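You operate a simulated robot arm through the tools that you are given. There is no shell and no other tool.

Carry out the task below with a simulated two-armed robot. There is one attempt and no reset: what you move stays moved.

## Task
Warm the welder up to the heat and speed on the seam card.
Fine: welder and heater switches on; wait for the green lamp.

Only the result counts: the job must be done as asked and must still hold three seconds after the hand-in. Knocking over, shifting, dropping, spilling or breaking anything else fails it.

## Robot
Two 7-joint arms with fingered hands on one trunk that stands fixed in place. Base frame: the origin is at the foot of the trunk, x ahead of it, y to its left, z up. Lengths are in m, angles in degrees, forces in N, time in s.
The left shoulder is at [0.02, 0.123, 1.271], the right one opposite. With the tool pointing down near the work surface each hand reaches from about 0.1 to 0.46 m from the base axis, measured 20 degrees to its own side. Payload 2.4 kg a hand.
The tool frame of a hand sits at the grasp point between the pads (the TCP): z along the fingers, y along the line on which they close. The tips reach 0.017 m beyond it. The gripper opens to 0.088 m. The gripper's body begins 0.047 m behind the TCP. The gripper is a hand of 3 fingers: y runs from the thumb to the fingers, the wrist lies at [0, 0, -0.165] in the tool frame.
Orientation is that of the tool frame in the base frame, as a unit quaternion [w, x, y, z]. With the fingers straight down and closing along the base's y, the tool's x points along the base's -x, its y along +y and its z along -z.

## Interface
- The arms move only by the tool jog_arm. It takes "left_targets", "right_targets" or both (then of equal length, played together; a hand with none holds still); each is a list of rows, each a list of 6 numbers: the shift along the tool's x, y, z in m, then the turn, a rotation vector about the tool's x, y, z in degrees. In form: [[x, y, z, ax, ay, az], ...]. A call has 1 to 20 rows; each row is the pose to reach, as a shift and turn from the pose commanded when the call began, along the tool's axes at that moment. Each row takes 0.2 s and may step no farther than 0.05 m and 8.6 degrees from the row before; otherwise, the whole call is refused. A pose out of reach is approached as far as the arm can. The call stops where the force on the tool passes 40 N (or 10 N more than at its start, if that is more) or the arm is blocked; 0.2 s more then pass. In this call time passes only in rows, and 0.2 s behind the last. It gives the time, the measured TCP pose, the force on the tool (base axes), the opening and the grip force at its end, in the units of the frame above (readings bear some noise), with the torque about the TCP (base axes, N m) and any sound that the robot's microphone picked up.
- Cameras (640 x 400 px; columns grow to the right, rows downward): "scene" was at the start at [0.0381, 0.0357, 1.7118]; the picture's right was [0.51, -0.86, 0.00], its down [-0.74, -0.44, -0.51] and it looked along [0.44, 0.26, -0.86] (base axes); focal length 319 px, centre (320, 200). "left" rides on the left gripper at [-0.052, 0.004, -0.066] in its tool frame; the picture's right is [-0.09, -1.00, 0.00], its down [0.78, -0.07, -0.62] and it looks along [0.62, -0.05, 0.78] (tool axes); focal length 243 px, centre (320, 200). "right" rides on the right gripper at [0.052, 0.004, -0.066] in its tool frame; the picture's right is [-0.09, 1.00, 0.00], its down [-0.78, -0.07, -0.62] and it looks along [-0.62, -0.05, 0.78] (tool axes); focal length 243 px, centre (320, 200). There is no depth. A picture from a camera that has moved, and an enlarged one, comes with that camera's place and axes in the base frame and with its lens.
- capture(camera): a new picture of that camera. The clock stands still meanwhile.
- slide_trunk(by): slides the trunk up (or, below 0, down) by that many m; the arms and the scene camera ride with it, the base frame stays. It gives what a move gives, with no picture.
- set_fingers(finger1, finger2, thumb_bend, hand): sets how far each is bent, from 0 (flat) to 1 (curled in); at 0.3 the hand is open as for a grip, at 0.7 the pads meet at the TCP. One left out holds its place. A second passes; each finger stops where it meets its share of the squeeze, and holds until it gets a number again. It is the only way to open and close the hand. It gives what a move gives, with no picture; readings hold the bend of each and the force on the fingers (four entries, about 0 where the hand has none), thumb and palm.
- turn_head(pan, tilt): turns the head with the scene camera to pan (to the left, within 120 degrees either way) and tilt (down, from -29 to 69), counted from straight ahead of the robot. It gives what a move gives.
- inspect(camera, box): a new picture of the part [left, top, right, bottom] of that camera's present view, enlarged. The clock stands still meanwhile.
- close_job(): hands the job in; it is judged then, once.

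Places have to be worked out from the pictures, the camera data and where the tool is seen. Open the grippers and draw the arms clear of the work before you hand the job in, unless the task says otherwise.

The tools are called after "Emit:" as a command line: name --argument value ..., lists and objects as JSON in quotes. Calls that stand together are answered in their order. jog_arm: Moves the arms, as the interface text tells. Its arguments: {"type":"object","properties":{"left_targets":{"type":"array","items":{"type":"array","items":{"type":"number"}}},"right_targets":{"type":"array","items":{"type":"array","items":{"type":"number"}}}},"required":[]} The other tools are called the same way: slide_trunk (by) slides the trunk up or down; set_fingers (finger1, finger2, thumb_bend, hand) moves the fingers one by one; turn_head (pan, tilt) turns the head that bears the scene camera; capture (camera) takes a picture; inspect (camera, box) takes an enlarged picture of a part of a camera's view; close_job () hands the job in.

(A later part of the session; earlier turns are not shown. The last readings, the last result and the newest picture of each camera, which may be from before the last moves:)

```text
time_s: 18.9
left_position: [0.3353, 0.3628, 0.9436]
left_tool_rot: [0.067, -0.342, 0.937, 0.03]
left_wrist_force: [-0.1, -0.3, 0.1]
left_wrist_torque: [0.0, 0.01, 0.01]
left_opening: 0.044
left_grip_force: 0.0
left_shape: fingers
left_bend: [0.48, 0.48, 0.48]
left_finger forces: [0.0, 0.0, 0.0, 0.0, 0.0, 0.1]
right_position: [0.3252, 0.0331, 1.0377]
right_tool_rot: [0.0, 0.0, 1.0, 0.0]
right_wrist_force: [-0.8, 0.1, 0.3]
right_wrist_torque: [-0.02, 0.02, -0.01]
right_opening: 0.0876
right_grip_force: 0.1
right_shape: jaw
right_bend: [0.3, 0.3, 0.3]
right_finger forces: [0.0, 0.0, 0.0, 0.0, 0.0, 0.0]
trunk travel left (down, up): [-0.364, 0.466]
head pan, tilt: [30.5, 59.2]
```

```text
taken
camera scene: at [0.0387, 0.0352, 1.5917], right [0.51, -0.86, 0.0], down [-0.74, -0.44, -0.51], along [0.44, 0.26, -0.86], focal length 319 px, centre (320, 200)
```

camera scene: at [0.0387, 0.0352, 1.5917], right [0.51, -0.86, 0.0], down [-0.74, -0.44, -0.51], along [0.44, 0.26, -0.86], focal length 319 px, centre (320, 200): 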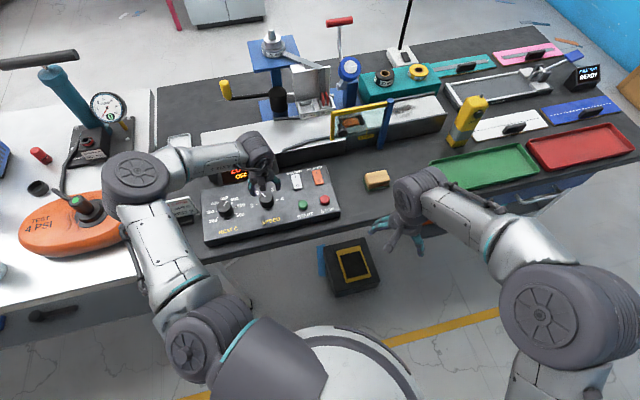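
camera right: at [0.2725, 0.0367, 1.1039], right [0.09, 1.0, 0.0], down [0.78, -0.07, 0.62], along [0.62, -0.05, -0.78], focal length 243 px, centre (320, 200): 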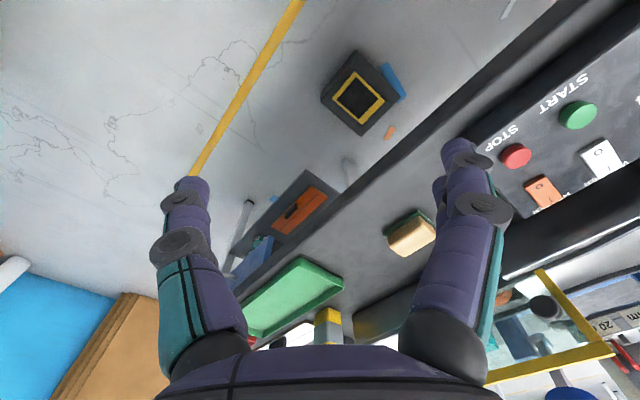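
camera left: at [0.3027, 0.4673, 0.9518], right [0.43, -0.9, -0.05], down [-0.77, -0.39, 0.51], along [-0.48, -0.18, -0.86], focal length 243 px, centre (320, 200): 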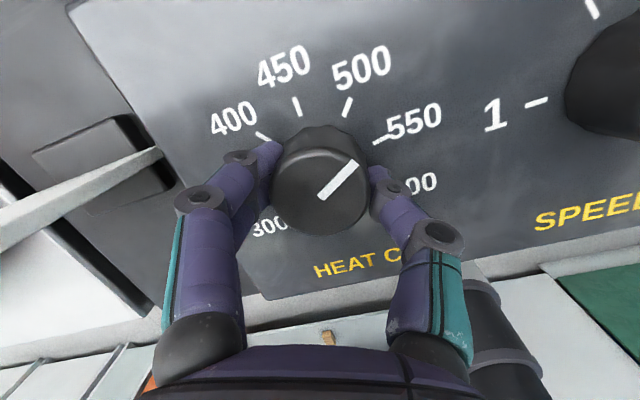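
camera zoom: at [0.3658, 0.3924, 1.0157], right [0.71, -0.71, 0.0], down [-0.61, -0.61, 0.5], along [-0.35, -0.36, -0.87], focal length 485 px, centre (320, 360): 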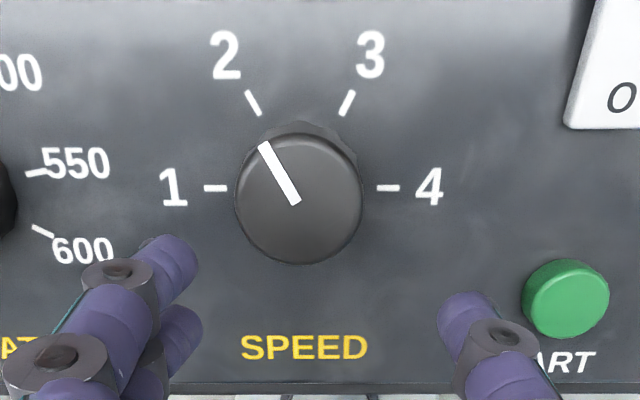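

The speed dial centre is ≈ (0.340, 0.374), pointer exactly at 2, with 3 being 60° clockwise. I open a little and descend onto the knob.

Emit:
set_fingers --hand "left" --finger1 0.45 --finger2 0.45 --thumb_bend 0.45

Emit:
jog_arm --left_targets '[[-0.0011, 0.0047, 0.02, 0, 0, 0], [-0.0011, 0.0047, 0.04, 0, 0, 0], [-0.0011, 0.0047, 0.052, 0, 0, 0], [-0.0011, 0.0047, 0.0615, 0, 0, 0]]'

Emit:
capture --camera "left"

```text
time_s: 19.9
left_position: [0.334, 0.363, 0.9437]
left_tool_rot: [0.067, -0.341, 0.937, 0.029]
left_wrist_force: [0.7, 0.6, 0.1]
left_wrist_torque: [0.0, 0.01, 0.0]
left_opening: 0.0512
left_grip_force: 0.0
left_shape: fingers
left_bend: [0.45, 0.45, 0.45]
left_finger forces: [0.0, 0.0, 0.0, 0.0, 0.0, 0.1]
right_position: [0.3237, 0.0336, 1.0379]
right_tool_rot: [0.0, 0.0, 1.0, 0.0]
right_wrist_force: [0.2, 0.1, 0.1]
right_wrist_torque: [0.01, 0.02, 0.01]
right_opening: 0.088
right_grip_force: 0.1
right_shape: jaw
right_bend: [0.3, 0.3, 0.3]
right_finger forces: [0.0, 0.1, 0.0, 0.0, 0.1, 0.1]
trunk travel left (down, up): [-0.364, 0.466]
head pan, tilt: [30.5, 59.2]
```

```text
time_s: 20.9
left_position: [0.3397, 0.3748, 0.8855]
left_tool_rot: [0.067, -0.342, 0.937, 0.03]
left_wrist_force: [0.0, 0.3, 0.2]
left_wrist_torque: [0.0, 0.01, 0.0]
left_opening: 0.0509
left_grip_force: 0.0
left_shape: fingers
left_bend: [0.45, 0.45, 0.45]
left_finger forces: [0.0, 0.0, 0.0, 0.0, 0.1, 0.0]
right_position: [0.3232, 0.0333, 1.0373]
right_tool_rot: [0.001, 0.0, 1.0, 0.0]
right_wrist_force: [0.2, -0.8, -0.4]
right_wrist_torque: [0.01, 0.03, -0.01]
right_opening: 0.088
right_grip_force: 0.0
right_shape: jaw
right_bend: [0.3, 0.3, 0.3]
right_finger forces: [0.0, 0.0, 0.0, 0.0, 0.1, 0.0]
trunk travel left (down, up): [-0.364, 0.466]
head pan, tilt: [30.5, 59.2]
```

```text
taken
camera left: at [0.3706, 0.404, 0.9572], right [0.71, -0.71, 0.0], down [-0.61, -0.61, 0.5], along [-0.35, -0.36, -0.87], focal length 243 px, centre (320, 200)
```

left: 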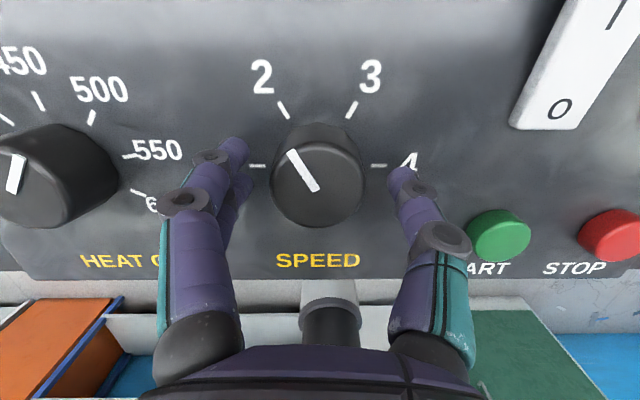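

Well centred with no contact. I go down 4 mm more, then close on the knob.

Emit:
jog_arm --left_targets '[[0, 0, 0.002, 0, 0, 0], [0, 0, 0.004, 0, 0, 0]]'

Emit:
set_fingers --hand "left" --finger1 0.6 --finger2 0.6 --thumb_bend 0.6

Emit:
capture --camera "left"

```text
time_s: 21.5
left_position: [0.3416, 0.3744, 0.8817]
left_tool_rot: [0.067, -0.341, 0.937, 0.028]
left_wrist_force: [0.0, -0.1, 0.1]
left_wrist_torque: [0.0, -0.03, 0.0]
left_opening: 0.0508
left_grip_force: 0.1
left_shape: fingers
left_bend: [0.45, 0.45, 0.45]
left_finger forces: [0.0, 0.0, 0.0, 0.0, 0.0, 0.0]
right_position: [0.324, 0.0331, 1.0387]
right_tool_rot: [0.0, 0.0, 1.0, 0.001]
right_wrist_force: [-0.1, -0.2, 0.3]
right_wrist_torque: [-0.03, -0.01, 0.0]
right_opening: 0.0879
right_grip_force: 0.0
right_shape: jaw
right_bend: [0.3, 0.3, 0.3]
right_finger forces: [0.0, 0.1, 0.1, 0.1, 0.0, 0.0]
trunk travel left (down, up): [-0.364, 0.466]
head pan, tilt: [30.5, 59.2]
```

```text
time_s: 22.5
left_position: [0.3401, 0.3754, 0.8803]
left_tool_rot: [0.068, -0.341, 0.937, 0.029]
left_wrist_force: [0.1, 1.6, 0.1]
left_wrist_torque: [0.03, 0.0, -0.02]
left_opening: 0.0272
left_grip_force: 2.8
left_shape: fingers
left_bend: [0.56, 0.55, 0.57]
left_finger forces: [1.5, 2.0, 0.1, 0.0, 2.8, 0.1]
right_position: [0.324, 0.0337, 1.0372]
right_tool_rot: [0.0, 0.0, 1.0, 0.0]
right_wrist_force: [0.0, 0.6, 0.4]
right_wrist_torque: [0.01, 0.0, 0.01]
right_opening: 0.088
right_grip_force: 0.1
right_shape: jaw
right_bend: [0.3, 0.3, 0.3]
right_finger forces: [0.0, 0.1, 0.1, 0.0, 0.0, 0.1]
trunk travel left (down, up): [-0.364, 0.466]
head pan, tilt: [30.5, 59.2]
```

```text
taken
camera left: at [0.3715, 0.4048, 0.9529], right [0.71, -0.71, 0.0], down [-0.61, -0.61, 0.5], along [-0.35, -0.36, -0.87], focal length 243 px, centre (320, 200)
```

left: 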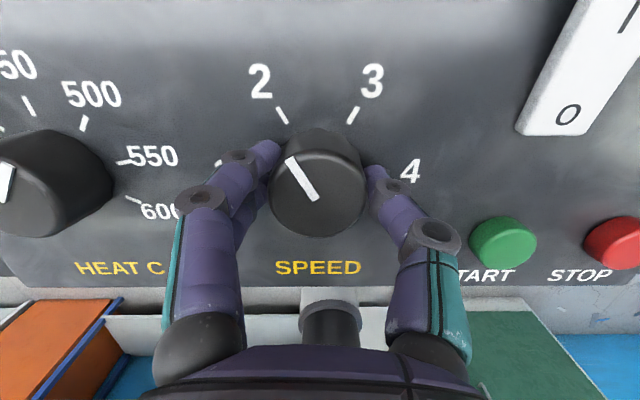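

Good symmetric contact. I tighten and turn clockwise by 59° in 7.4° steps, positive about tool z.

Emit:
set_fingers --hand "left" --finger1 0.72 --finger2 0.72 --thumb_bend 0.71

Emit:
jog_arm --left_targets '[[0, 0, 0, 0, 0, 6], [0, 0, 0, 0, 0, 12], [0, 0, 0, 0, 0, 18], [0, 0, 0, 0, 0, 24], [0, 0, 0, 0, 0, 30], [0, 0, 0, 0, 0, 36], [0, 0, 0, 0, 0, 42]]'

Emit:
capture --camera "left"

```text
time_s: 23.5
left_position: [0.342, 0.3752, 0.8793]
left_tool_rot: [0.066, -0.341, 0.937, 0.029]
left_wrist_force: [-1.9, 3.9, -1.9]
left_wrist_torque: [0.03, 0.0, 0.01]
left_opening: 0.0254
left_grip_force: 12.1
left_shape: fingers
left_bend: [0.61, 0.58, 0.61]
left_finger forces: [6.5, 7.1, 0.0, 0.1, 9.8, 0.0]
right_position: [0.3236, 0.0337, 1.0381]
right_tool_rot: [0.001, 0.0, 1.0, 0.0]
right_wrist_force: [-0.5, 0.9, -0.2]
right_wrist_torque: [-0.03, -0.02, 0.0]
right_opening: 0.0877
right_grip_force: 0.1
right_shape: jaw
right_bend: [0.3, 0.3, 0.3]
right_finger forces: [0.1, 0.0, 0.0, 0.0, 0.1, 0.0]
trunk travel left (down, up): [-0.364, 0.466]
head pan, tilt: [30.5, 59.2]
```

```text
time_s: 25.1
left_position: [0.3407, 0.3759, 0.8794]
left_tool_rot: [0.052, 0.018, 0.997, 0.052]
left_wrist_force: [6.3, -2.1, -1.4]
left_wrist_torque: [-0.3, -0.1, 0.01]
left_opening: 0.026
left_grip_force: 11.6
left_shape: fingers
left_bend: [0.61, 0.59, 0.61]
left_finger forces: [5.1, 5.2, 0.0, 0.0, 12.8, 0.1]
right_position: [0.3242, 0.0322, 1.0372]
right_tool_rot: [0.0, 0.001, 1.0, 0.0]
right_wrist_force: [0.3, 0.5, 0.1]
right_wrist_torque: [-0.01, 0.01, 0.0]
right_opening: 0.0879
right_grip_force: 0.1
right_shape: jaw
right_bend: [0.3, 0.3, 0.3]
right_finger forces: [0.1, 0.0, 0.1, 0.1, 0.1, 0.0]
trunk travel left (down, up): [-0.364, 0.466]
head pan, tilt: [30.5, 59.2]
```

```text
taken
camera left: at [0.3867, 0.3705, 0.9514], right [0.05, -0.99, -0.1], down [-0.84, -0.1, 0.53], along [-0.53, 0.05, -0.84], focal length 243 px, centre (320, 200)
```

left: 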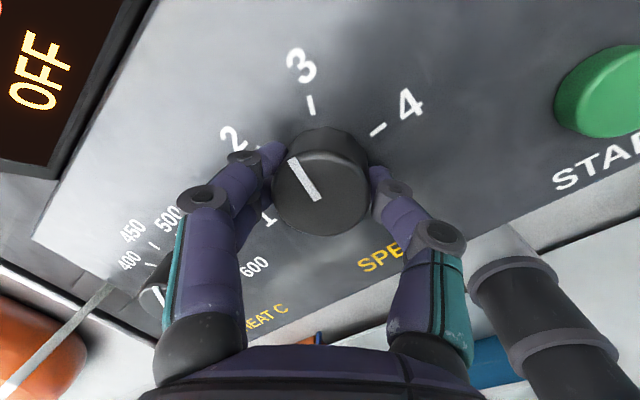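

42° done, no slip. I turn the remaining ~17.5°.

Emit:
jog_arm --left_targets '[[0, 0, 0, 0, 0, 6], [0, 0, 0, 0, 0, 12], [0, 0, 0, 0, 0, 17.5]]'

Emit:
inspect --camera "left" --box '[200, 40, 480, 240]'

Emit:
inspect --camera "scene" --box '[145, 155, 345, 280]'

```text
time_s: 25.9
left_position: [0.3393, 0.3744, 0.8803]
left_tool_rot: [0.044, 0.17, 0.983, 0.059]
left_wrist_force: [7.8, -5.9, -0.8]
left_wrist_torque: [-0.38, -0.03, 0.0]
left_opening: 0.026
left_grip_force: 12.8
left_shape: fingers
left_bend: [0.61, 0.59, 0.62]
left_finger forces: [6.2, 5.2, 0.0, 0.0, 13.8, 0.0]
right_position: [0.3249, 0.0325, 1.0377]
right_tool_rot: [0.0, 0.001, 1.0, 0.0]
right_wrist_force: [0.2, 0.7, -0.9]
right_wrist_torque: [0.03, 0.0, 0.01]
right_opening: 0.0879
right_grip_force: 0.1
right_shape: jaw
right_bend: [0.3, 0.3, 0.3]
right_finger forces: [0.0, 0.0, 0.0, 0.0, 0.1, 0.0]
trunk travel left (down, up): [-0.364, 0.466]
head pan, tilt: [30.5, 59.2]
```

```text
2.00 times, centred on (340, 140) of left
camera zoom: at [0.3851, 0.3544, 0.9496], right [-0.25, -0.96, -0.12], down [-0.82, 0.14, 0.55], along [-0.52, 0.24, -0.82], focal length 485 px, centre (280, 320)
```

zoom: 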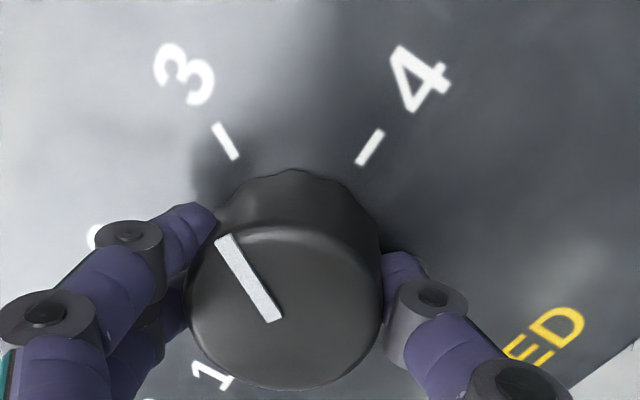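

```text
3.20 times, centred on (245, 218) of scene
camera zoom: at [0.0396, 0.0349, 1.5917], right [0.51, -0.86, 0.0], down [-0.74, -0.44, -0.51], along [0.44, 0.26, -0.86], focal length 1020 px, centre (560, 144)
```

zoom: 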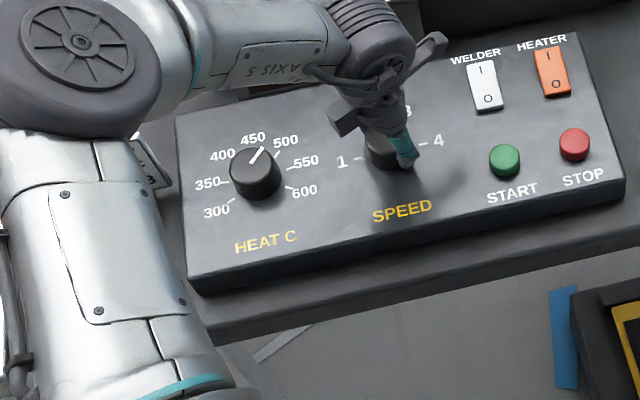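

The speed pointer lines up with the 3 mark. I release and lift off along the axis, then verify both dials.

Emit:
set_fingers --hand "left" --finger1 0.48 --finger2 0.48 --thumb_bend 0.48

Emit:
jog_arm --left_targets '[[0, 0, -0.015, 0, 0, 0], [0, 0, -0.03, 0, 0, 0], [0, 0, -0.06, 0, 0, 0], [0, 0, -0.09, 0, 0, 0]]'

Emit:
capture --camera "left"

Emit:
inspect --camera "left" --box '[220, 30, 420, 190]'

Emit:
inspect --camera "scene" --box '[195, 185, 255, 225]'

```text
time_s: 26.9
left_position: [0.3399, 0.3757, 0.8802]
left_tool_rot: [0.044, 0.168, 0.983, 0.059]
left_wrist_force: [0.2, -0.1, -0.1]
left_wrist_torque: [-0.01, -0.02, 0.0]
left_opening: 0.0441
left_grip_force: 0.1
left_shape: fingers
left_bend: [0.48, 0.48, 0.48]
left_finger forces: [0.1, 0.0, 0.0, 0.0, 0.2, 0.1]
right_position: [0.3252, 0.0329, 1.0386]
right_tool_rot: [0.0, 0.0, 1.0, 0.0]
right_wrist_force: [1.2, 0.2, 0.1]
right_wrist_torque: [0.01, 0.02, 0.01]
right_opening: 0.0878
right_grip_force: 0.1
right_shape: jaw
right_bend: [0.3, 0.3, 0.3]
right_finger forces: [0.2, 0.1, 0.0, 0.0, 0.0, 0.1]
trunk travel left (down, up): [-0.364, 0.466]
head pan, tilt: [30.5, 59.2]
```

```text
time_s: 27.9
left_position: [0.3305, 0.3666, 0.9714]
left_tool_rot: [0.044, 0.168, 0.983, 0.059]
left_wrist_force: [-0.2, 1.1, 0.2]
left_wrist_torque: [-0.01, -0.03, 0.01]
left_opening: 0.0438
left_grip_force: 0.1
left_shape: fingers
left_bend: [0.48, 0.48, 0.48]
left_finger forces: [0.1, 0.0, 0.0, 0.0, 0.0, 0.0]
right_position: [0.3235, 0.0326, 1.0383]
right_tool_rot: [0.0, 0.001, 1.0, 0.0]
right_wrist_force: [-0.2, -0.8, -0.4]
right_wrist_torque: [-0.02, -0.02, 0.0]
right_opening: 0.0879
right_grip_force: 0.0
right_shape: jaw
right_bend: [0.3, 0.3, 0.3]
right_finger forces: [0.0, 0.0, 0.0, 0.1, 0.1, 0.0]
trunk travel left (down, up): [-0.364, 0.466]
head pan, tilt: [30.5, 59.2]
```

```text
taken
camera left: at [0.3751, 0.3464, 1.0396], right [-0.24, -0.96, -0.12], down [-0.82, 0.14, 0.55], along [-0.52, 0.24, -0.82], focal length 243 px, centre (320, 200)
```

left: 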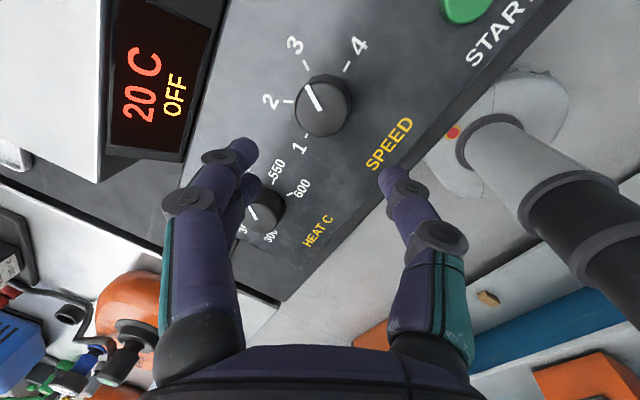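

```text
2.50 times, centred on (320, 110) of left
camera zoom: at [0.3751, 0.3464, 1.0396], right [-0.24, -0.96, -0.12], down [-0.82, 0.14, 0.55], along [-0.52, 0.24, -0.82], focal length 606 px, centre (320, 425)
```

zoom: 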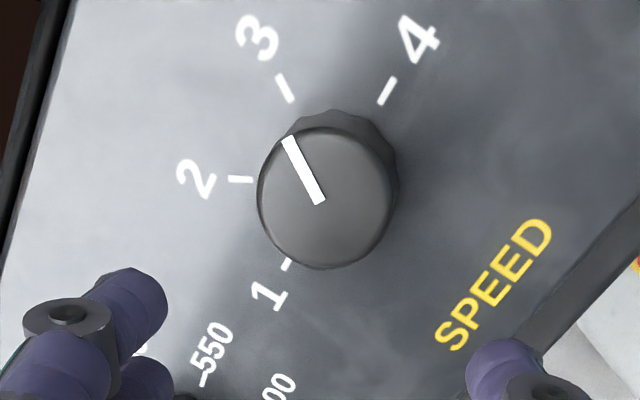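

```text
10.00 times, centred on (225, 205) of scene
camera zoom: at [0.0379, 0.0357, 1.5918], right [0.51, -0.86, 0.0], down [-0.74, -0.44, -0.51], along [0.44, 0.26, -0.86], focal length 3188 px, centre (1270, 150)
```

zoom: 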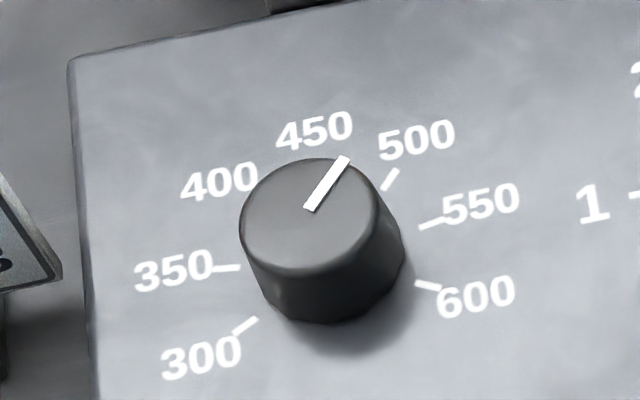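

Heat pointer is parallel to its 500 tick. I check the speed dial and switches from the head view.

Emit:
inspect --camera "scene" --box '[235, 165, 345, 235]'

Emit:
capture --camera "right"

```text
5.71 times, centred on (290, 200) of scene
camera zoom: at [0.0379, 0.0357, 1.5918], right [0.51, -0.86, 0.0], down [-0.74, -0.44, -0.51], along [0.44, 0.26, -0.86], focal length 1822 px, centre (491, 200)
```

zoom: 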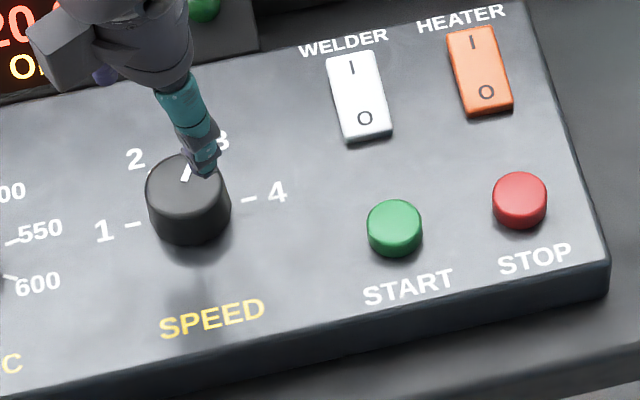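

```text
taken
camera right: at [0.2724, 0.0367, 1.1039], right [0.09, 1.0, 0.0], down [0.78, -0.07, 0.62], along [0.62, -0.05, -0.78], focal length 243 px, centre (320, 200)
```

right: 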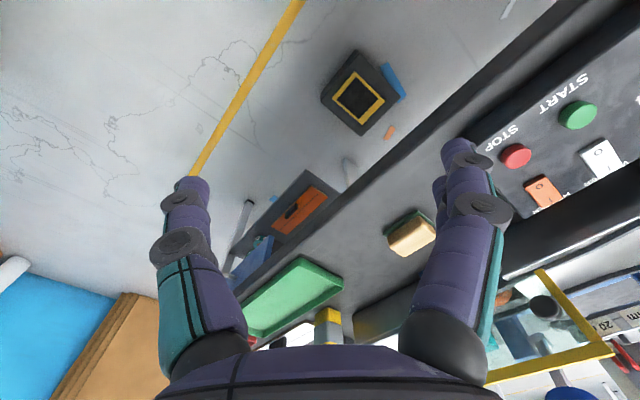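

Both dials are set. For the rockers I curl the fingers and keep the thumb as pointer, yaw ~25° and tilt further so the thumb is lowest, moving to hover over the WELDER switch.

Emit:
set_fingers --hand "left" --finger1 1.0 --finger2 1.0 --thumb_bend 0.4

Emit:
jog_arm --left_targets '[[-0.028, 0.007, 0.0, -4.2, -1.0, 6.3], [-0.057, 0.014, 0.0, -8.4, -1.9, 12.6], [-0.086, 0.022, 0.01, -12.5, -2.9, 18.8], [-0.1144, 0.0291, 0.0241, -16.7, -3.8, 25.1]]'

Emit:
capture --camera "left"

Emit:
capture --camera "scene"

```text
time_s: 28.9
left_position: [0.3309, 0.3676, 0.97]
left_tool_rot: [0.044, 0.167, 0.983, 0.059]
left_wrist_force: [1.2, -0.3, 0.6]
left_wrist_torque: [-0.01, 0.0, 0.0]
left_opening: 0.0284
left_grip_force: 0.2
left_shape: fingers
left_bend: [1.0, 1.0, 0.4]
left_finger forces: [0.1, 0.0, 0.1, 0.0, 0.1, 0.0]
right_position: [0.3248, 0.0343, 1.0375]
right_tool_rot: [0.0, -0.001, 1.0, 0.0]
right_wrist_force: [0.4, 0.5, 0.8]
right_wrist_torque: [-0.01, -0.01, -0.01]
right_opening: 0.0879
right_grip_force: 0.1
right_shape: jaw
right_bend: [0.3, 0.3, 0.3]
right_finger forces: [0.1, 0.0, 0.0, 0.0, 0.1, 0.1]
trunk travel left (down, up): [-0.364, 0.466]
head pan, tilt: [30.5, 59.2]
```

```text
time_s: 29.9
left_position: [0.4506, 0.3585, 0.9578]
left_tool_rot: [0.087, 0.372, 0.902, 0.202]
left_wrist_force: [0.2, 0.0, -0.6]
left_wrist_torque: [-0.04, 0.01, -0.01]
left_opening: 0.0286
left_grip_force: 0.0
left_shape: fingers
left_bend: [1.0, 1.0, 0.4]
left_finger forces: [0.0, 0.0, 0.1, 0.0, 0.0, 0.0]
right_position: [0.324, 0.0343, 1.0372]
right_tool_rot: [0.0, 0.0, 1.0, 0.0]
right_wrist_force: [0.0, -1.4, -0.5]
right_wrist_torque: [-0.01, 0.0, 0.01]
right_opening: 0.0878
right_grip_force: 0.1
right_shape: jaw
right_bend: [0.3, 0.3, 0.3]
right_finger forces: [0.0, 0.0, 0.0, 0.0, 0.0, 0.0]
trunk travel left (down, up): [-0.364, 0.466]
head pan, tilt: [30.5, 59.2]
```

```text
taken
camera left: at [0.4711, 0.3045, 1.0184], right [-0.57, -0.7, -0.43], down [-0.79, 0.32, 0.53], along [-0.23, 0.64, -0.73], focal length 243 px, centre (320, 200)
```

left: 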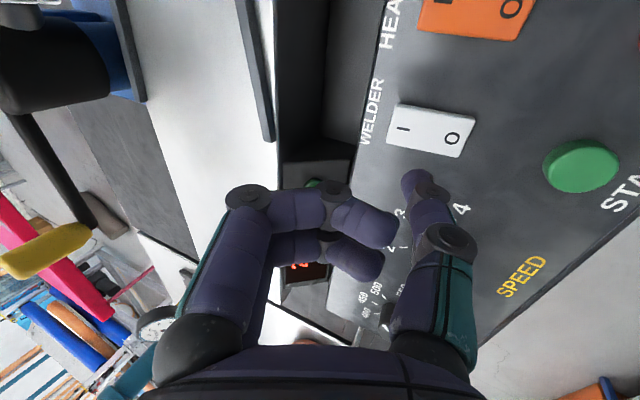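

```text
taken
camera scene: at [0.0386, 0.0355, 1.5917], right [0.51, -0.86, 0.0], down [-0.74, -0.44, -0.51], along [0.44, 0.26, -0.86], focal length 319 px, centre (320, 200)
```

scene: 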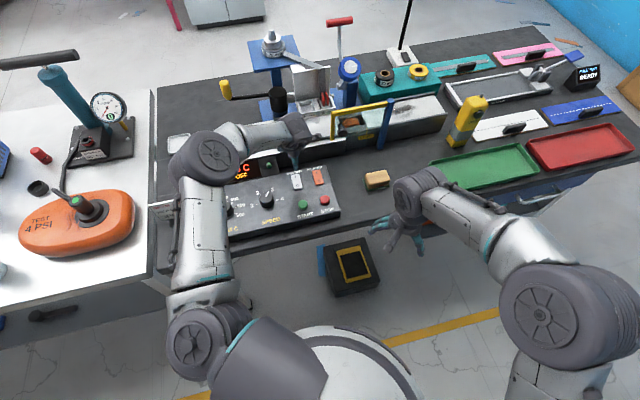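

The pose works and the left camera sees both rockers directly. I enlarge to locate them relative to the thumb.

Emit:
inspect --camera "left" --box '[340, 0, 580, 240]'

Emit:
inspect --camera "scene" --box '[235, 145, 345, 235]'

```text
1.67 times, centred on (460, 120) of left
camera zoom: at [0.4711, 0.3045, 1.0184], right [-0.57, -0.7, -0.43], down [-0.79, 0.32, 0.53], along [-0.23, 0.64, -0.73], focal length 404 px, centre (87, 333)
```

zoom: 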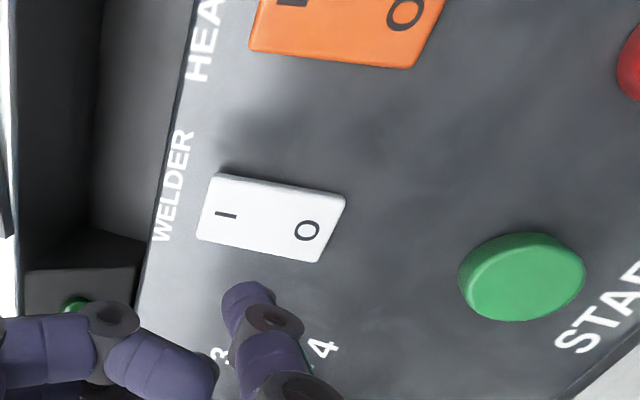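

```text
4.44 times, centred on (290, 190) of scene
camera zoom: at [0.0386, 0.0355, 1.5917], right [0.51, -0.86, 0.0], down [-0.74, -0.44, -0.51], along [0.44, 0.26, -0.86], focal length 1417 px, centre (453, 244)
```

zoom: 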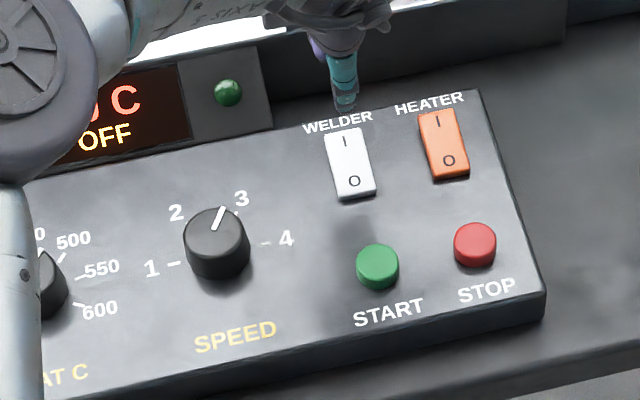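

The WELDER "I" end is at ≈ (0.443, 0.349, 0.868); the thumb tip is now at ≈ (0.432, 0.339, 0.914). Moving along tool z by 37 mm brings the tip just above it.

Emit:
jog_arm --left_targets '[[0, 0, 0.015, 0, 0, 0], [-0.0005, -0.0003, 0.03, 0, 0, 0], [-0.0005, -0.0003, 0.0375, 0, 0, 0]]'

Emit:
capture --camera "left"

Emit:
inspect --camera "scene" --box '[265, 155, 345, 215]'

```text
time_s: 30.7
left_position: [0.461, 0.3686, 0.9229]
left_tool_rot: [0.085, 0.37, 0.902, 0.203]
left_wrist_force: [0.5, 0.3, -0.7]
left_wrist_torque: [0.01, 0.02, -0.02]
left_opening: 0.0287
left_grip_force: 0.0
left_shape: fingers
left_bend: [1.0, 1.0, 0.4]
left_finger forces: [0.0, 0.0, 0.1, 0.0, 0.0, 0.0]
right_position: [0.3246, 0.0337, 1.0373]
right_tool_rot: [0.0, -0.001, 1.0, 0.0]
right_wrist_force: [0.9, 0.2, -1.2]
right_wrist_torque: [-0.02, -0.02, 0.01]
right_opening: 0.0878
right_grip_force: 0.0
right_shape: jaw
right_bend: [0.3, 0.3, 0.3]
right_finger forces: [0.0, 0.0, 0.0, 0.0, 0.0, 0.0]
trunk travel left (down, up): [-0.364, 0.466]
head pan, tilt: [30.5, 59.2]
```

```text
taken
camera left: at [0.4821, 0.3144, 0.9839], right [-0.57, -0.7, -0.43], down [-0.79, 0.32, 0.53], along [-0.23, 0.64, -0.73], focal length 243 px, centre (320, 200)
```

left: 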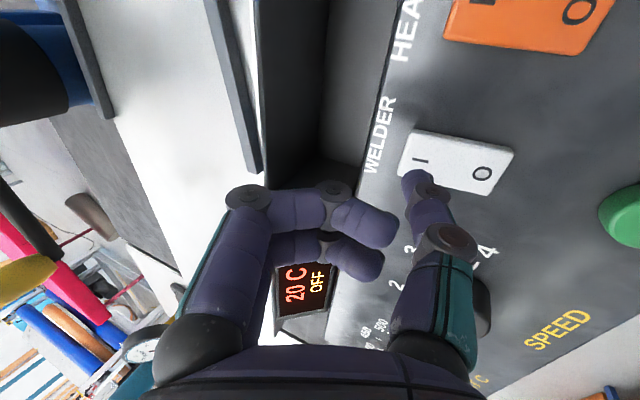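

```text
6.67 times, centred on (305, 185) of scene
camera zoom: at [0.0383, 0.0357, 1.5917], right [0.51, -0.86, 0.0], down [-0.74, -0.44, -0.51], along [0.44, 0.26, -0.86], focal length 2126 px, centre (420, 300)
```

zoom: 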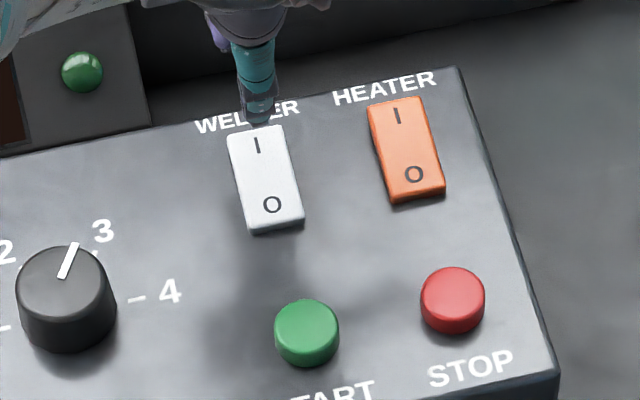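

The thumb tip sits just above the "I" end. I press straight down in 3 mm steps.

Emit:
jog_arm --left_targets '[[0, -0.0013, 0.0027, 0, 0, 0], [0, -0.0026, 0.0054, 0, 0, 0], [0, -0.0038, 0.0081, 0, 0, 0], [0, -0.0051, 0.0108, 0, 0, 0]]'

Emit:
capture --camera "left"

Emit:
inspect --camera "scene" --box '[265, 155, 345, 215]'

```text
time_s: 31.7
left_position: [0.4616, 0.3682, 0.9111]
left_tool_rot: [0.087, 0.37, 0.903, 0.202]
left_wrist_force: [-1.3, 0.5, -0.7]
left_wrist_torque: [-0.02, -0.01, 0.0]
left_opening: 0.0286
left_grip_force: 0.1
left_shape: fingers
left_bend: [1.0, 1.0, 0.4]
left_finger forces: [0.0, 0.0, 0.1, 0.0, 0.0, 0.0]
right_position: [0.3246, 0.0331, 1.0382]
right_tool_rot: [0.0, 0.0, 1.0, 0.0]
right_wrist_force: [0.2, -0.1, 0.1]
right_wrist_torque: [0.01, -0.03, -0.02]
right_opening: 0.0881
right_grip_force: 0.0
right_shape: jaw
right_bend: [0.3, 0.3, 0.3]
right_finger forces: [0.0, 0.0, 0.1, 0.1, 0.0, 0.0]
trunk travel left (down, up): [-0.364, 0.466]
head pan, tilt: [30.5, 59.2]
```

```text
taken
camera left: at [0.4821, 0.3143, 0.9729], right [-0.57, -0.7, -0.43], down [-0.79, 0.32, 0.53], along [-0.23, 0.64, -0.73], focal length 243 px, centre (320, 200)
```

left: 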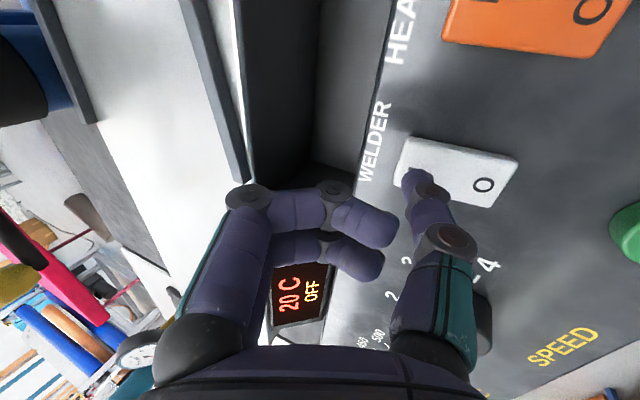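

```text
6.67 times, centred on (305, 185) of scene
camera zoom: at [0.0382, 0.0357, 1.5918], right [0.51, -0.86, 0.0], down [-0.74, -0.44, -0.51], along [0.44, 0.26, -0.86], focal length 2126 px, centre (420, 300)
```

zoom: 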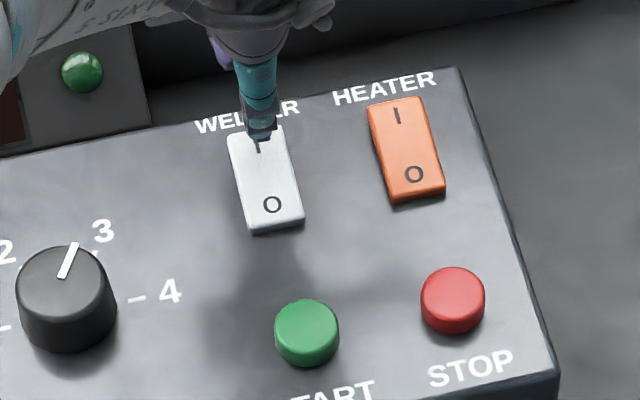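

No contact force yet. I continue down in 2 mm steps.

Emit:
jog_arm --left_targets '[[0, -0.0009, 0.0018, 0, 0, 0], [0, -0.0017, 0.0036, 0, 0, 0], [0, -0.0026, 0.0054, 0, 0, 0]]'

Emit:
inspect --camera "left" --box '[260, 80, 540, 340]'

```text
time_s: 32.5
left_position: [0.4624, 0.3689, 0.9051]
left_tool_rot: [0.086, 0.371, 0.902, 0.202]
left_wrist_force: [0.2, -0.4, 0.2]
left_wrist_torque: [0.02, 0.02, 0.01]
left_opening: 0.0285
left_grip_force: 0.2
left_shape: fingers
left_bend: [1.0, 1.0, 0.4]
left_finger forces: [0.0, 0.0, 0.1, 0.0, 0.0, 0.0]
right_position: [0.3238, 0.0333, 1.0392]
right_tool_rot: [-0.001, 0.0, 1.0, 0.001]
right_wrist_force: [0.4, -0.3, -0.2]
right_wrist_torque: [0.02, -0.01, 0.05]
right_opening: 0.088
right_grip_force: 0.1
right_shape: jaw
right_bend: [0.3, 0.3, 0.3]
right_finger forces: [0.0, 0.0, 0.0, 0.0, 0.1, 0.0]
trunk travel left (down, up): [-0.364, 0.466]
head pan, tilt: [30.5, 59.2]
```

```text
1.54 times, centred on (400, 210) of left
camera zoom: at [0.4822, 0.3147, 0.9667], right [-0.57, -0.7, -0.43], down [-0.79, 0.32, 0.53], along [-0.23, 0.64, -0.73], focal length 373 px, centre (197, 185)
```

zoom: 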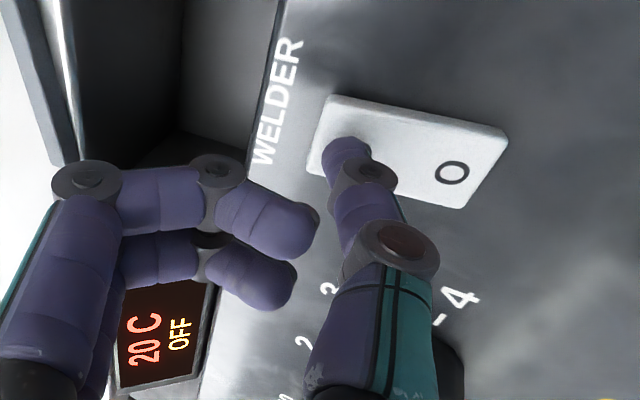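

Still free of contact; the tip is over the "I". I keep going in 1.5 mm steps.

Emit:
jog_arm --left_targets '[[0, -0.0006, 0.0014, 0, 0, 0], [0, -0.0013, 0.0027, 0, 0, 0], [0, -0.0019, 0.0041, 0, 0, 0]]'

Emit:
inspect --camera "left" --box '[260, 80, 540, 340]'

```text
time_s: 33.3
left_position: [0.4612, 0.3686, 0.9004]
left_tool_rot: [0.086, 0.371, 0.902, 0.203]
left_wrist_force: [0.5, -0.8, -0.9]
left_wrist_torque: [0.03, 0.0, 0.0]
left_opening: 0.0286
left_grip_force: 0.1
left_shape: fingers
left_bend: [1.0, 1.0, 0.4]
left_finger forces: [0.0, 0.0, 0.0, 0.0, 0.1, 0.0]
right_position: [0.325, 0.0338, 1.0374]
right_tool_rot: [0.0, 0.0, 1.0, 0.0]
right_wrist_force: [0.2, 0.0, -1.1]
right_wrist_torque: [0.03, 0.0, 0.0]
right_opening: 0.0882
right_grip_force: 0.1
right_shape: jaw
right_bend: [0.3, 0.3, 0.3]
right_finger forces: [0.1, 0.1, 0.0, 0.0, 0.0, 0.1]
trunk travel left (down, up): [-0.364, 0.466]
head pan, tilt: [30.5, 59.2]
```

```text
1.54 times, centred on (400, 210) of left
camera zoom: at [0.4823, 0.3148, 0.9618], right [-0.57, -0.7, -0.43], down [-0.79, 0.32, 0.53], along [-0.23, 0.64, -0.73], focal length 373 px, centre (197, 185)
```

zoom: 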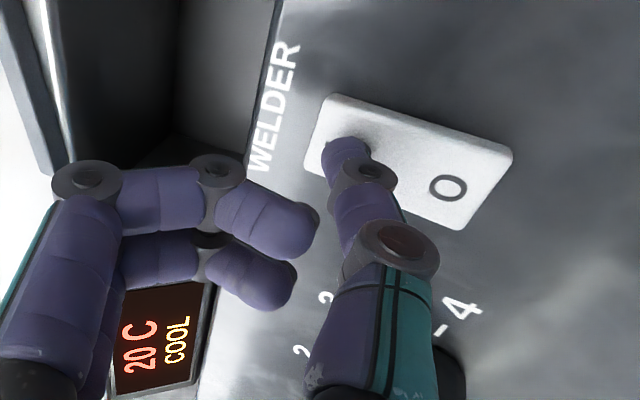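

The display changed from OFF to "COOL", so the welder switch is on. I lift straight up, shift 60 mm along the panel to the HEATER switch and look.

Emit:
jog_arm --left_targets '[[0, 0.0065, -0.0136, 0, 0, 0], [0, 0.0129, -0.0271, 0, 0, 0], [-0.03, 0.0129, -0.0271, 0, 0, 0], [-0.0598, 0.013, -0.0266, 0, 0, 0]]'

Emit:
capture --camera "left"

Emit:
inspect --camera "scene" --box '[225, 145, 345, 225]'

```text
time_s: 34.3
left_position: [0.5052, 0.3274, 0.931]
left_tool_rot: [0.085, 0.37, 0.903, 0.202]
left_wrist_force: [-0.5, 0.2, 0.3]
left_wrist_torque: [-0.03, 0.0, 0.01]
left_opening: 0.0286
left_grip_force: 0.0
left_shape: fingers
left_bend: [1.0, 1.0, 0.4]
left_finger forces: [0.0, 0.0, 0.0, 0.1, 0.0, 0.0]
right_position: [0.3239, 0.0329, 1.0379]
right_tool_rot: [0.0, 0.0, 1.0, 0.0]
right_wrist_force: [-0.2, -1.0, 0.1]
right_wrist_torque: [-0.04, -0.04, -0.02]
right_opening: 0.0879
right_grip_force: 0.1
right_shape: jaw
right_bend: [0.3, 0.3, 0.3]
right_finger forces: [0.0, 0.1, 0.0, 0.0, 0.0, 0.0]
trunk travel left (down, up): [-0.364, 0.466]
head pan, tilt: [30.5, 59.2]
```

```text
taken
camera left: at [0.5251, 0.2728, 0.9925], right [-0.57, -0.7, -0.43], down [-0.79, 0.32, 0.53], along [-0.23, 0.64, -0.73], focal length 243 px, centre (320, 200)
```

left: 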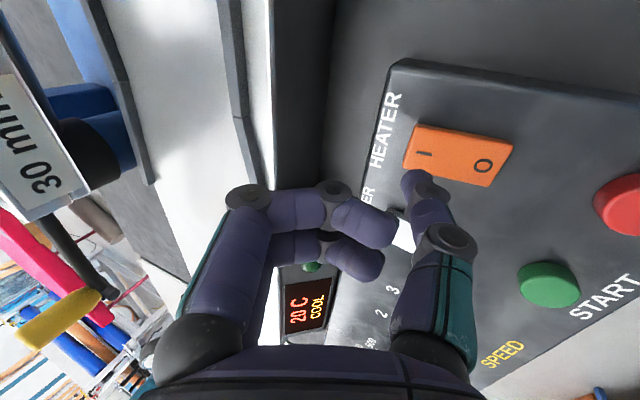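

```text
5.00 times, centred on (285, 185) of scene
camera zoom: at [0.0384, 0.0353, 1.5917], right [0.51, -0.86, 0.0], down [-0.74, -0.44, -0.51], along [0.44, 0.26, -0.86], focal length 1594 px, centre (495, 275)
```

zoom: 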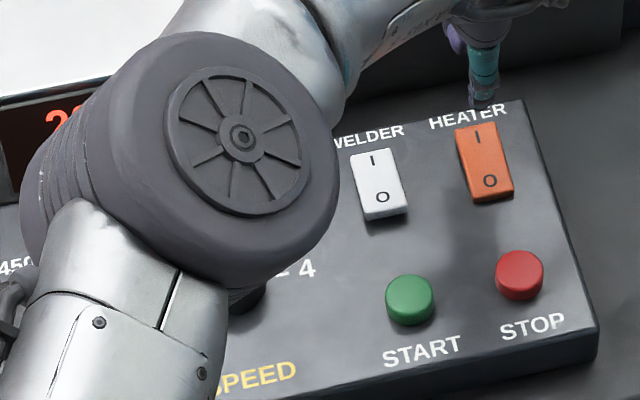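

Heater "I" is aligned with the thumb just as before. I descend straight down, slowly at the end, to the same height that flipped the welder.

Emit:
jog_arm --left_targets '[[0, -0.0043, 0.009, 0, 0, 0], [0, -0.0086, 0.0181, 0, 0, 0], [0, -0.0107, 0.0226, 0, 0, 0], [0, -0.0118, 0.0248, 0, 0, 0], [0, -0.0127, 0.0268, 0, 0, 0], [0, -0.0133, 0.028, 0, 0, 0]]'

Emit:
capture --camera "left"

```text
time_s: 35.7
left_position: [0.5038, 0.3257, 0.8996]
left_tool_rot: [0.086, 0.371, 0.902, 0.203]
left_wrist_force: [-0.4, -0.1, -0.1]
left_wrist_torque: [0.0, 0.0, 0.0]
left_opening: 0.0287
left_grip_force: 0.1
left_shape: fingers
left_bend: [1.0, 1.0, 0.4]
left_finger forces: [0.0, 0.1, 0.0, 0.0, 0.1, 0.0]
right_position: [0.3242, 0.0327, 1.0369]
right_tool_rot: [0.0, 0.0, 1.0, 0.0]
right_wrist_force: [0.4, 0.7, -0.5]
right_wrist_torque: [-0.01, 0.0, -0.02]
right_opening: 0.0877
right_grip_force: 0.2
right_shape: jaw
right_bend: [0.3, 0.3, 0.3]
right_finger forces: [0.0, 0.1, 0.0, 0.0, 0.1, 0.0]
trunk travel left (down, up): [-0.364, 0.466]
head pan, tilt: [30.5, 59.2]
```

```text
taken
camera left: at [0.525, 0.2724, 0.9613], right [-0.57, -0.7, -0.43], down [-0.79, 0.32, 0.53], along [-0.23, 0.64, -0.73], focal length 243 px, centre (320, 200)
```

left: 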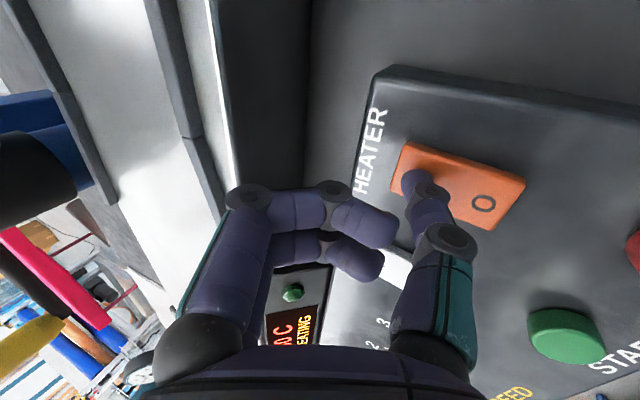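

The display shows "HEATING". I lift the thumb straight up, then draw the arm back high over the panel.

Emit:
jog_arm --left_targets '[[0, 0.0086, -0.018, 0, 0, 0], [0, 0.0215, -0.0452, 0, 0, 0], [0, 0.0386, -0.0814, 0, 0, 0], [0, 0.0515, -0.1085, 0, 0, 0], [0.02, 0.03, -0.13, 0, 0, 0], [0.04, 0.01, -0.15, 0, 0, 0]]'

Emit:
capture --camera "scene"

Emit:
capture --camera "left"

```text
time_s: 37.1
left_position: [0.4363, 0.3169, 1.0413]
left_tool_rot: [0.086, 0.37, 0.903, 0.202]
left_wrist_force: [-0.2, -0.2, 0.5]
left_wrist_torque: [-0.01, 0.03, -0.01]
left_opening: 0.0285
left_grip_force: 0.0
left_shape: fingers
left_bend: [1.0, 1.0, 0.4]
left_finger forces: [0.0, 0.0, 0.1, 0.1, 0.0, 0.0]
right_position: [0.3255, 0.0326, 1.0379]
right_tool_rot: [0.0, 0.0, 1.0, 0.0]
right_wrist_force: [0.3, 0.8, 0.5]
right_wrist_torque: [0.04, 0.01, 0.0]
right_opening: 0.0879
right_grip_force: 0.1
right_shape: jaw
right_bend: [0.3, 0.3, 0.3]
right_finger forces: [0.1, 0.0, 0.1, 0.0, 0.1, 0.1]
trunk travel left (down, up): [-0.364, 0.466]
head pan, tilt: [30.5, 59.2]
```

```text
taken
camera scene: at [0.0378, 0.0357, 1.5918], right [0.51, -0.86, 0.0], down [-0.74, -0.44, -0.51], along [0.44, 0.26, -0.86], focal length 319 px, centre (320, 200)
```

scene: 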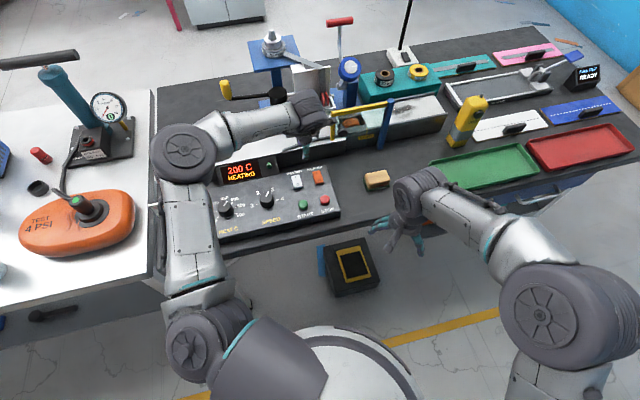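

```text
taken
camera left: at [0.4576, 0.2621, 1.1021], right [-0.57, -0.7, -0.43], down [-0.79, 0.32, 0.53], along [-0.23, 0.64, -0.73], focal length 243 px, centre (320, 200)
```

left: 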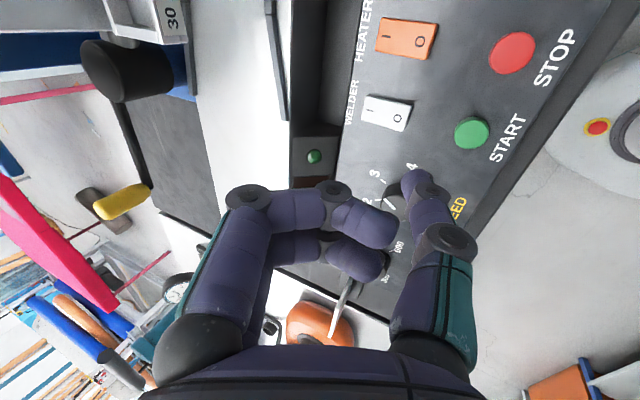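

Temperature is already 200 °C and rising. I open the left hand and draw it back off the panel while it heats.

Emit:
jog_arm --left_targets '[[0.016, -0.0185, -0.031, 0, 0, 0], [0.0317, -0.037, -0.0621, 0, 0, 0], [0.0475, -0.0556, -0.0931, 0, 0, 0], [0.0634, -0.0741, -0.1242, 0, 0, 0]]'

Emit:
set_fingers --hand "left" --finger1 0.3 --finger2 0.3 --thumb_bend 0.3

Emit:
capture --camera "scene"

Emit:
inspect --camera "scene" --box '[195, 145, 345, 245]'

```text
time_s: 38.1
left_position: [0.304, 0.2746, 1.1226]
left_tool_rot: [0.086, 0.371, 0.902, 0.203]
left_wrist_force: [0.4, -0.5, 0.6]
left_wrist_torque: [0.02, -0.04, 0.01]
left_opening: 0.0286
left_grip_force: 0.0
left_shape: fingers
left_bend: [1.0, 1.0, 0.4]
left_finger forces: [0.0, 0.1, 0.0, 0.0, 0.1, 0.0]
right_position: [0.3236, 0.0326, 1.0374]
right_tool_rot: [0.0, 0.0, 1.0, 0.001]
right_wrist_force: [0.8, 0.1, -0.6]
right_wrist_torque: [0.02, 0.0, 0.0]
right_opening: 0.0878
right_grip_force: 0.1
right_shape: jaw
right_bend: [0.3, 0.3, 0.3]
right_finger forces: [0.0, 0.0, 0.0, 0.0, 0.0, 0.0]
trunk travel left (down, up): [-0.364, 0.466]
head pan, tilt: [30.5, 59.2]
```

```text
time_s: 39.1
left_position: [0.3053, 0.2755, 1.1208]
left_tool_rot: [0.086, 0.371, 0.902, 0.202]
left_wrist_force: [-0.5, -0.4, -1.0]
left_wrist_torque: [-0.01, -0.01, 0.06]
left_opening: 0.0841
left_grip_force: 0.2
left_shape: fingers
left_bend: [0.3, 0.3, 0.3]
left_finger forces: [0.1, 0.1, 0.0, 0.1, 0.0, 0.0]
right_position: [0.3241, 0.0321, 1.0376]
right_tool_rot: [0.0, 0.0, 1.0, 0.0]
right_wrist_force: [-0.1, 0.5, -0.3]
right_wrist_torque: [0.0, -0.01, 0.01]
right_opening: 0.088
right_grip_force: 0.1
right_shape: jaw
right_bend: [0.3, 0.3, 0.3]
right_finger forces: [0.1, 0.0, 0.0, 0.0, 0.0, 0.0]
trunk travel left (down, up): [-0.364, 0.466]
head pan, tilt: [30.5, 59.2]
```

```text
taken
camera scene: at [0.0381, 0.0357, 1.5918], right [0.51, -0.86, 0.0], down [-0.74, -0.44, -0.51], along [0.44, 0.26, -0.86], focal length 319 px, centre (320, 200)
```

scene: 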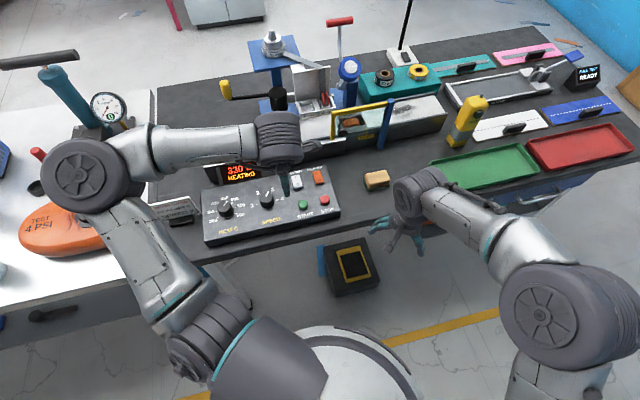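

```text
4.00 times, centred on (270, 195) of scene
camera zoom: at [0.0381, 0.0357, 1.5918], right [0.51, -0.86, 0.0], down [-0.74, -0.44, -0.51], along [0.44, 0.26, -0.86], focal length 1275 px, centre (520, 220)
```

zoom: 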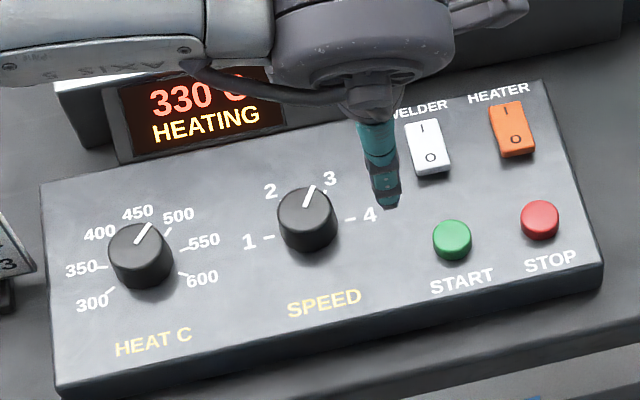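

330 °C and rising, both pointers and switches as wanted. I pull the left hand a little farther back and wait about 4 s.

Emit:
jog_arm --left_targets '[[-0.002, -0.02, -0.01, 0, 0, 0], [-0.004, -0.04, -0.02, 0, 0, 0], [-0.007, -0.07, -0.0334, 0, 0, 0], [-0.007, -0.07, -0.0334, 0, 0, 0], [-0.007, -0.07, -0.0334, 0, 0, 0], [-0.007, -0.07, -0.0334, 0, 0, 0], [-0.007, -0.07, -0.0334, 0, 0, 0], [-0.007, -0.07, -0.0334, 0, 0, 0], [-0.007, -0.07, -0.0334, 0, 0, 0], [-0.007, -0.07, -0.0334, 0, 0, 0], [-0.007, -0.07, -0.0334, 0, 0, 0], [-0.007, -0.07, -0.0334, 0, 0, 0], [-0.007, -0.07, -0.0334, 0, 0, 0], [-0.007, -0.07, -0.0334, 0, 0, 0], [-0.007, -0.07, -0.0334, 0, 0, 0], [-0.007, -0.07, -0.0334, 0, 0, 0], [-0.007, -0.07, -0.0334, 0, 0, 0], [-0.007, -0.07, -0.0334, 0, 0, 0], [-0.007, -0.07, -0.0334, 0, 0, 0], [-0.007, -0.07, -0.0334, 0, 0, 0]]'

Emit:
capture --camera "scene"

Emit:
inspect --camera "scene" --box '[195, 145, 345, 245]'

```text
time_s: 43.3
left_position: [0.2586, 0.2158, 1.1197]
left_tool_rot: [0.087, 0.371, 0.902, 0.202]
left_wrist_force: [-0.4, 0.8, 0.5]
left_wrist_torque: [-0.04, 0.0, -0.01]
left_opening: 0.0842
left_grip_force: 0.0
left_shape: fingers
left_bend: [0.3, 0.3, 0.3]
left_finger forces: [0.1, 0.0, 0.0, 0.0, 0.1, 0.1]
right_position: [0.3246, 0.0327, 1.0376]
right_tool_rot: [0.0, 0.0, 1.0, -0.001]
right_wrist_force: [0.3, 0.8, -0.1]
right_wrist_torque: [0.01, 0.01, -0.02]
right_opening: 0.0879
right_grip_force: 0.0
right_shape: jaw
right_bend: [0.3, 0.3, 0.3]
right_finger forces: [0.0, 0.1, 0.0, 0.1, 0.1, 0.0]
trunk travel left (down, up): [-0.364, 0.466]
head pan, tilt: [30.5, 59.2]
```

```text
taken
camera scene: at [0.0381, 0.0357, 1.5918], right [0.51, -0.86, 0.0], down [-0.74, -0.44, -0.51], along [0.44, 0.26, -0.86], focal length 319 px, centre (320, 200)
```

scene: 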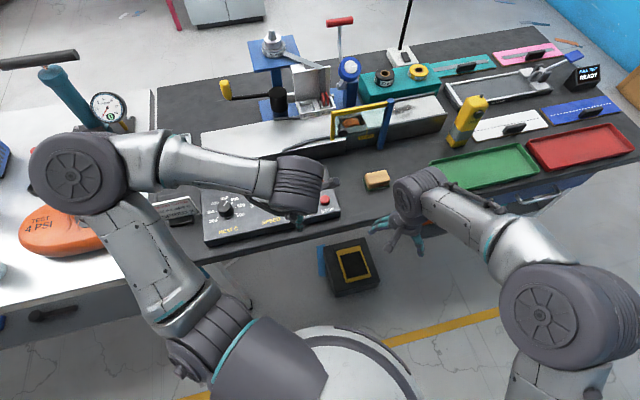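

```text
4.00 times, centred on (270, 195) of scene
camera zoom: at [0.0381, 0.0357, 1.5918], right [0.51, -0.86, 0.0], down [-0.74, -0.44, -0.51], along [0.44, 0.26, -0.86], focal length 1275 px, centre (520, 220)
```

zoom: 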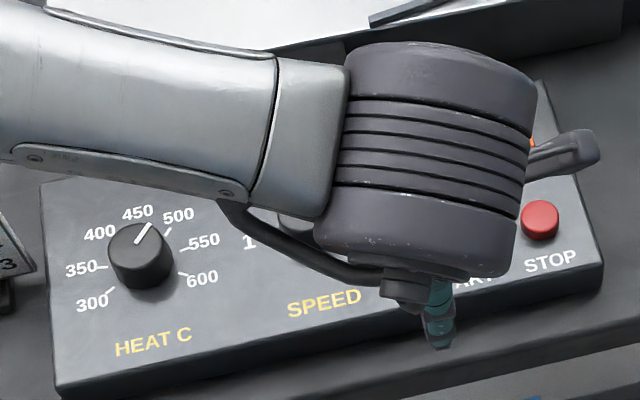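

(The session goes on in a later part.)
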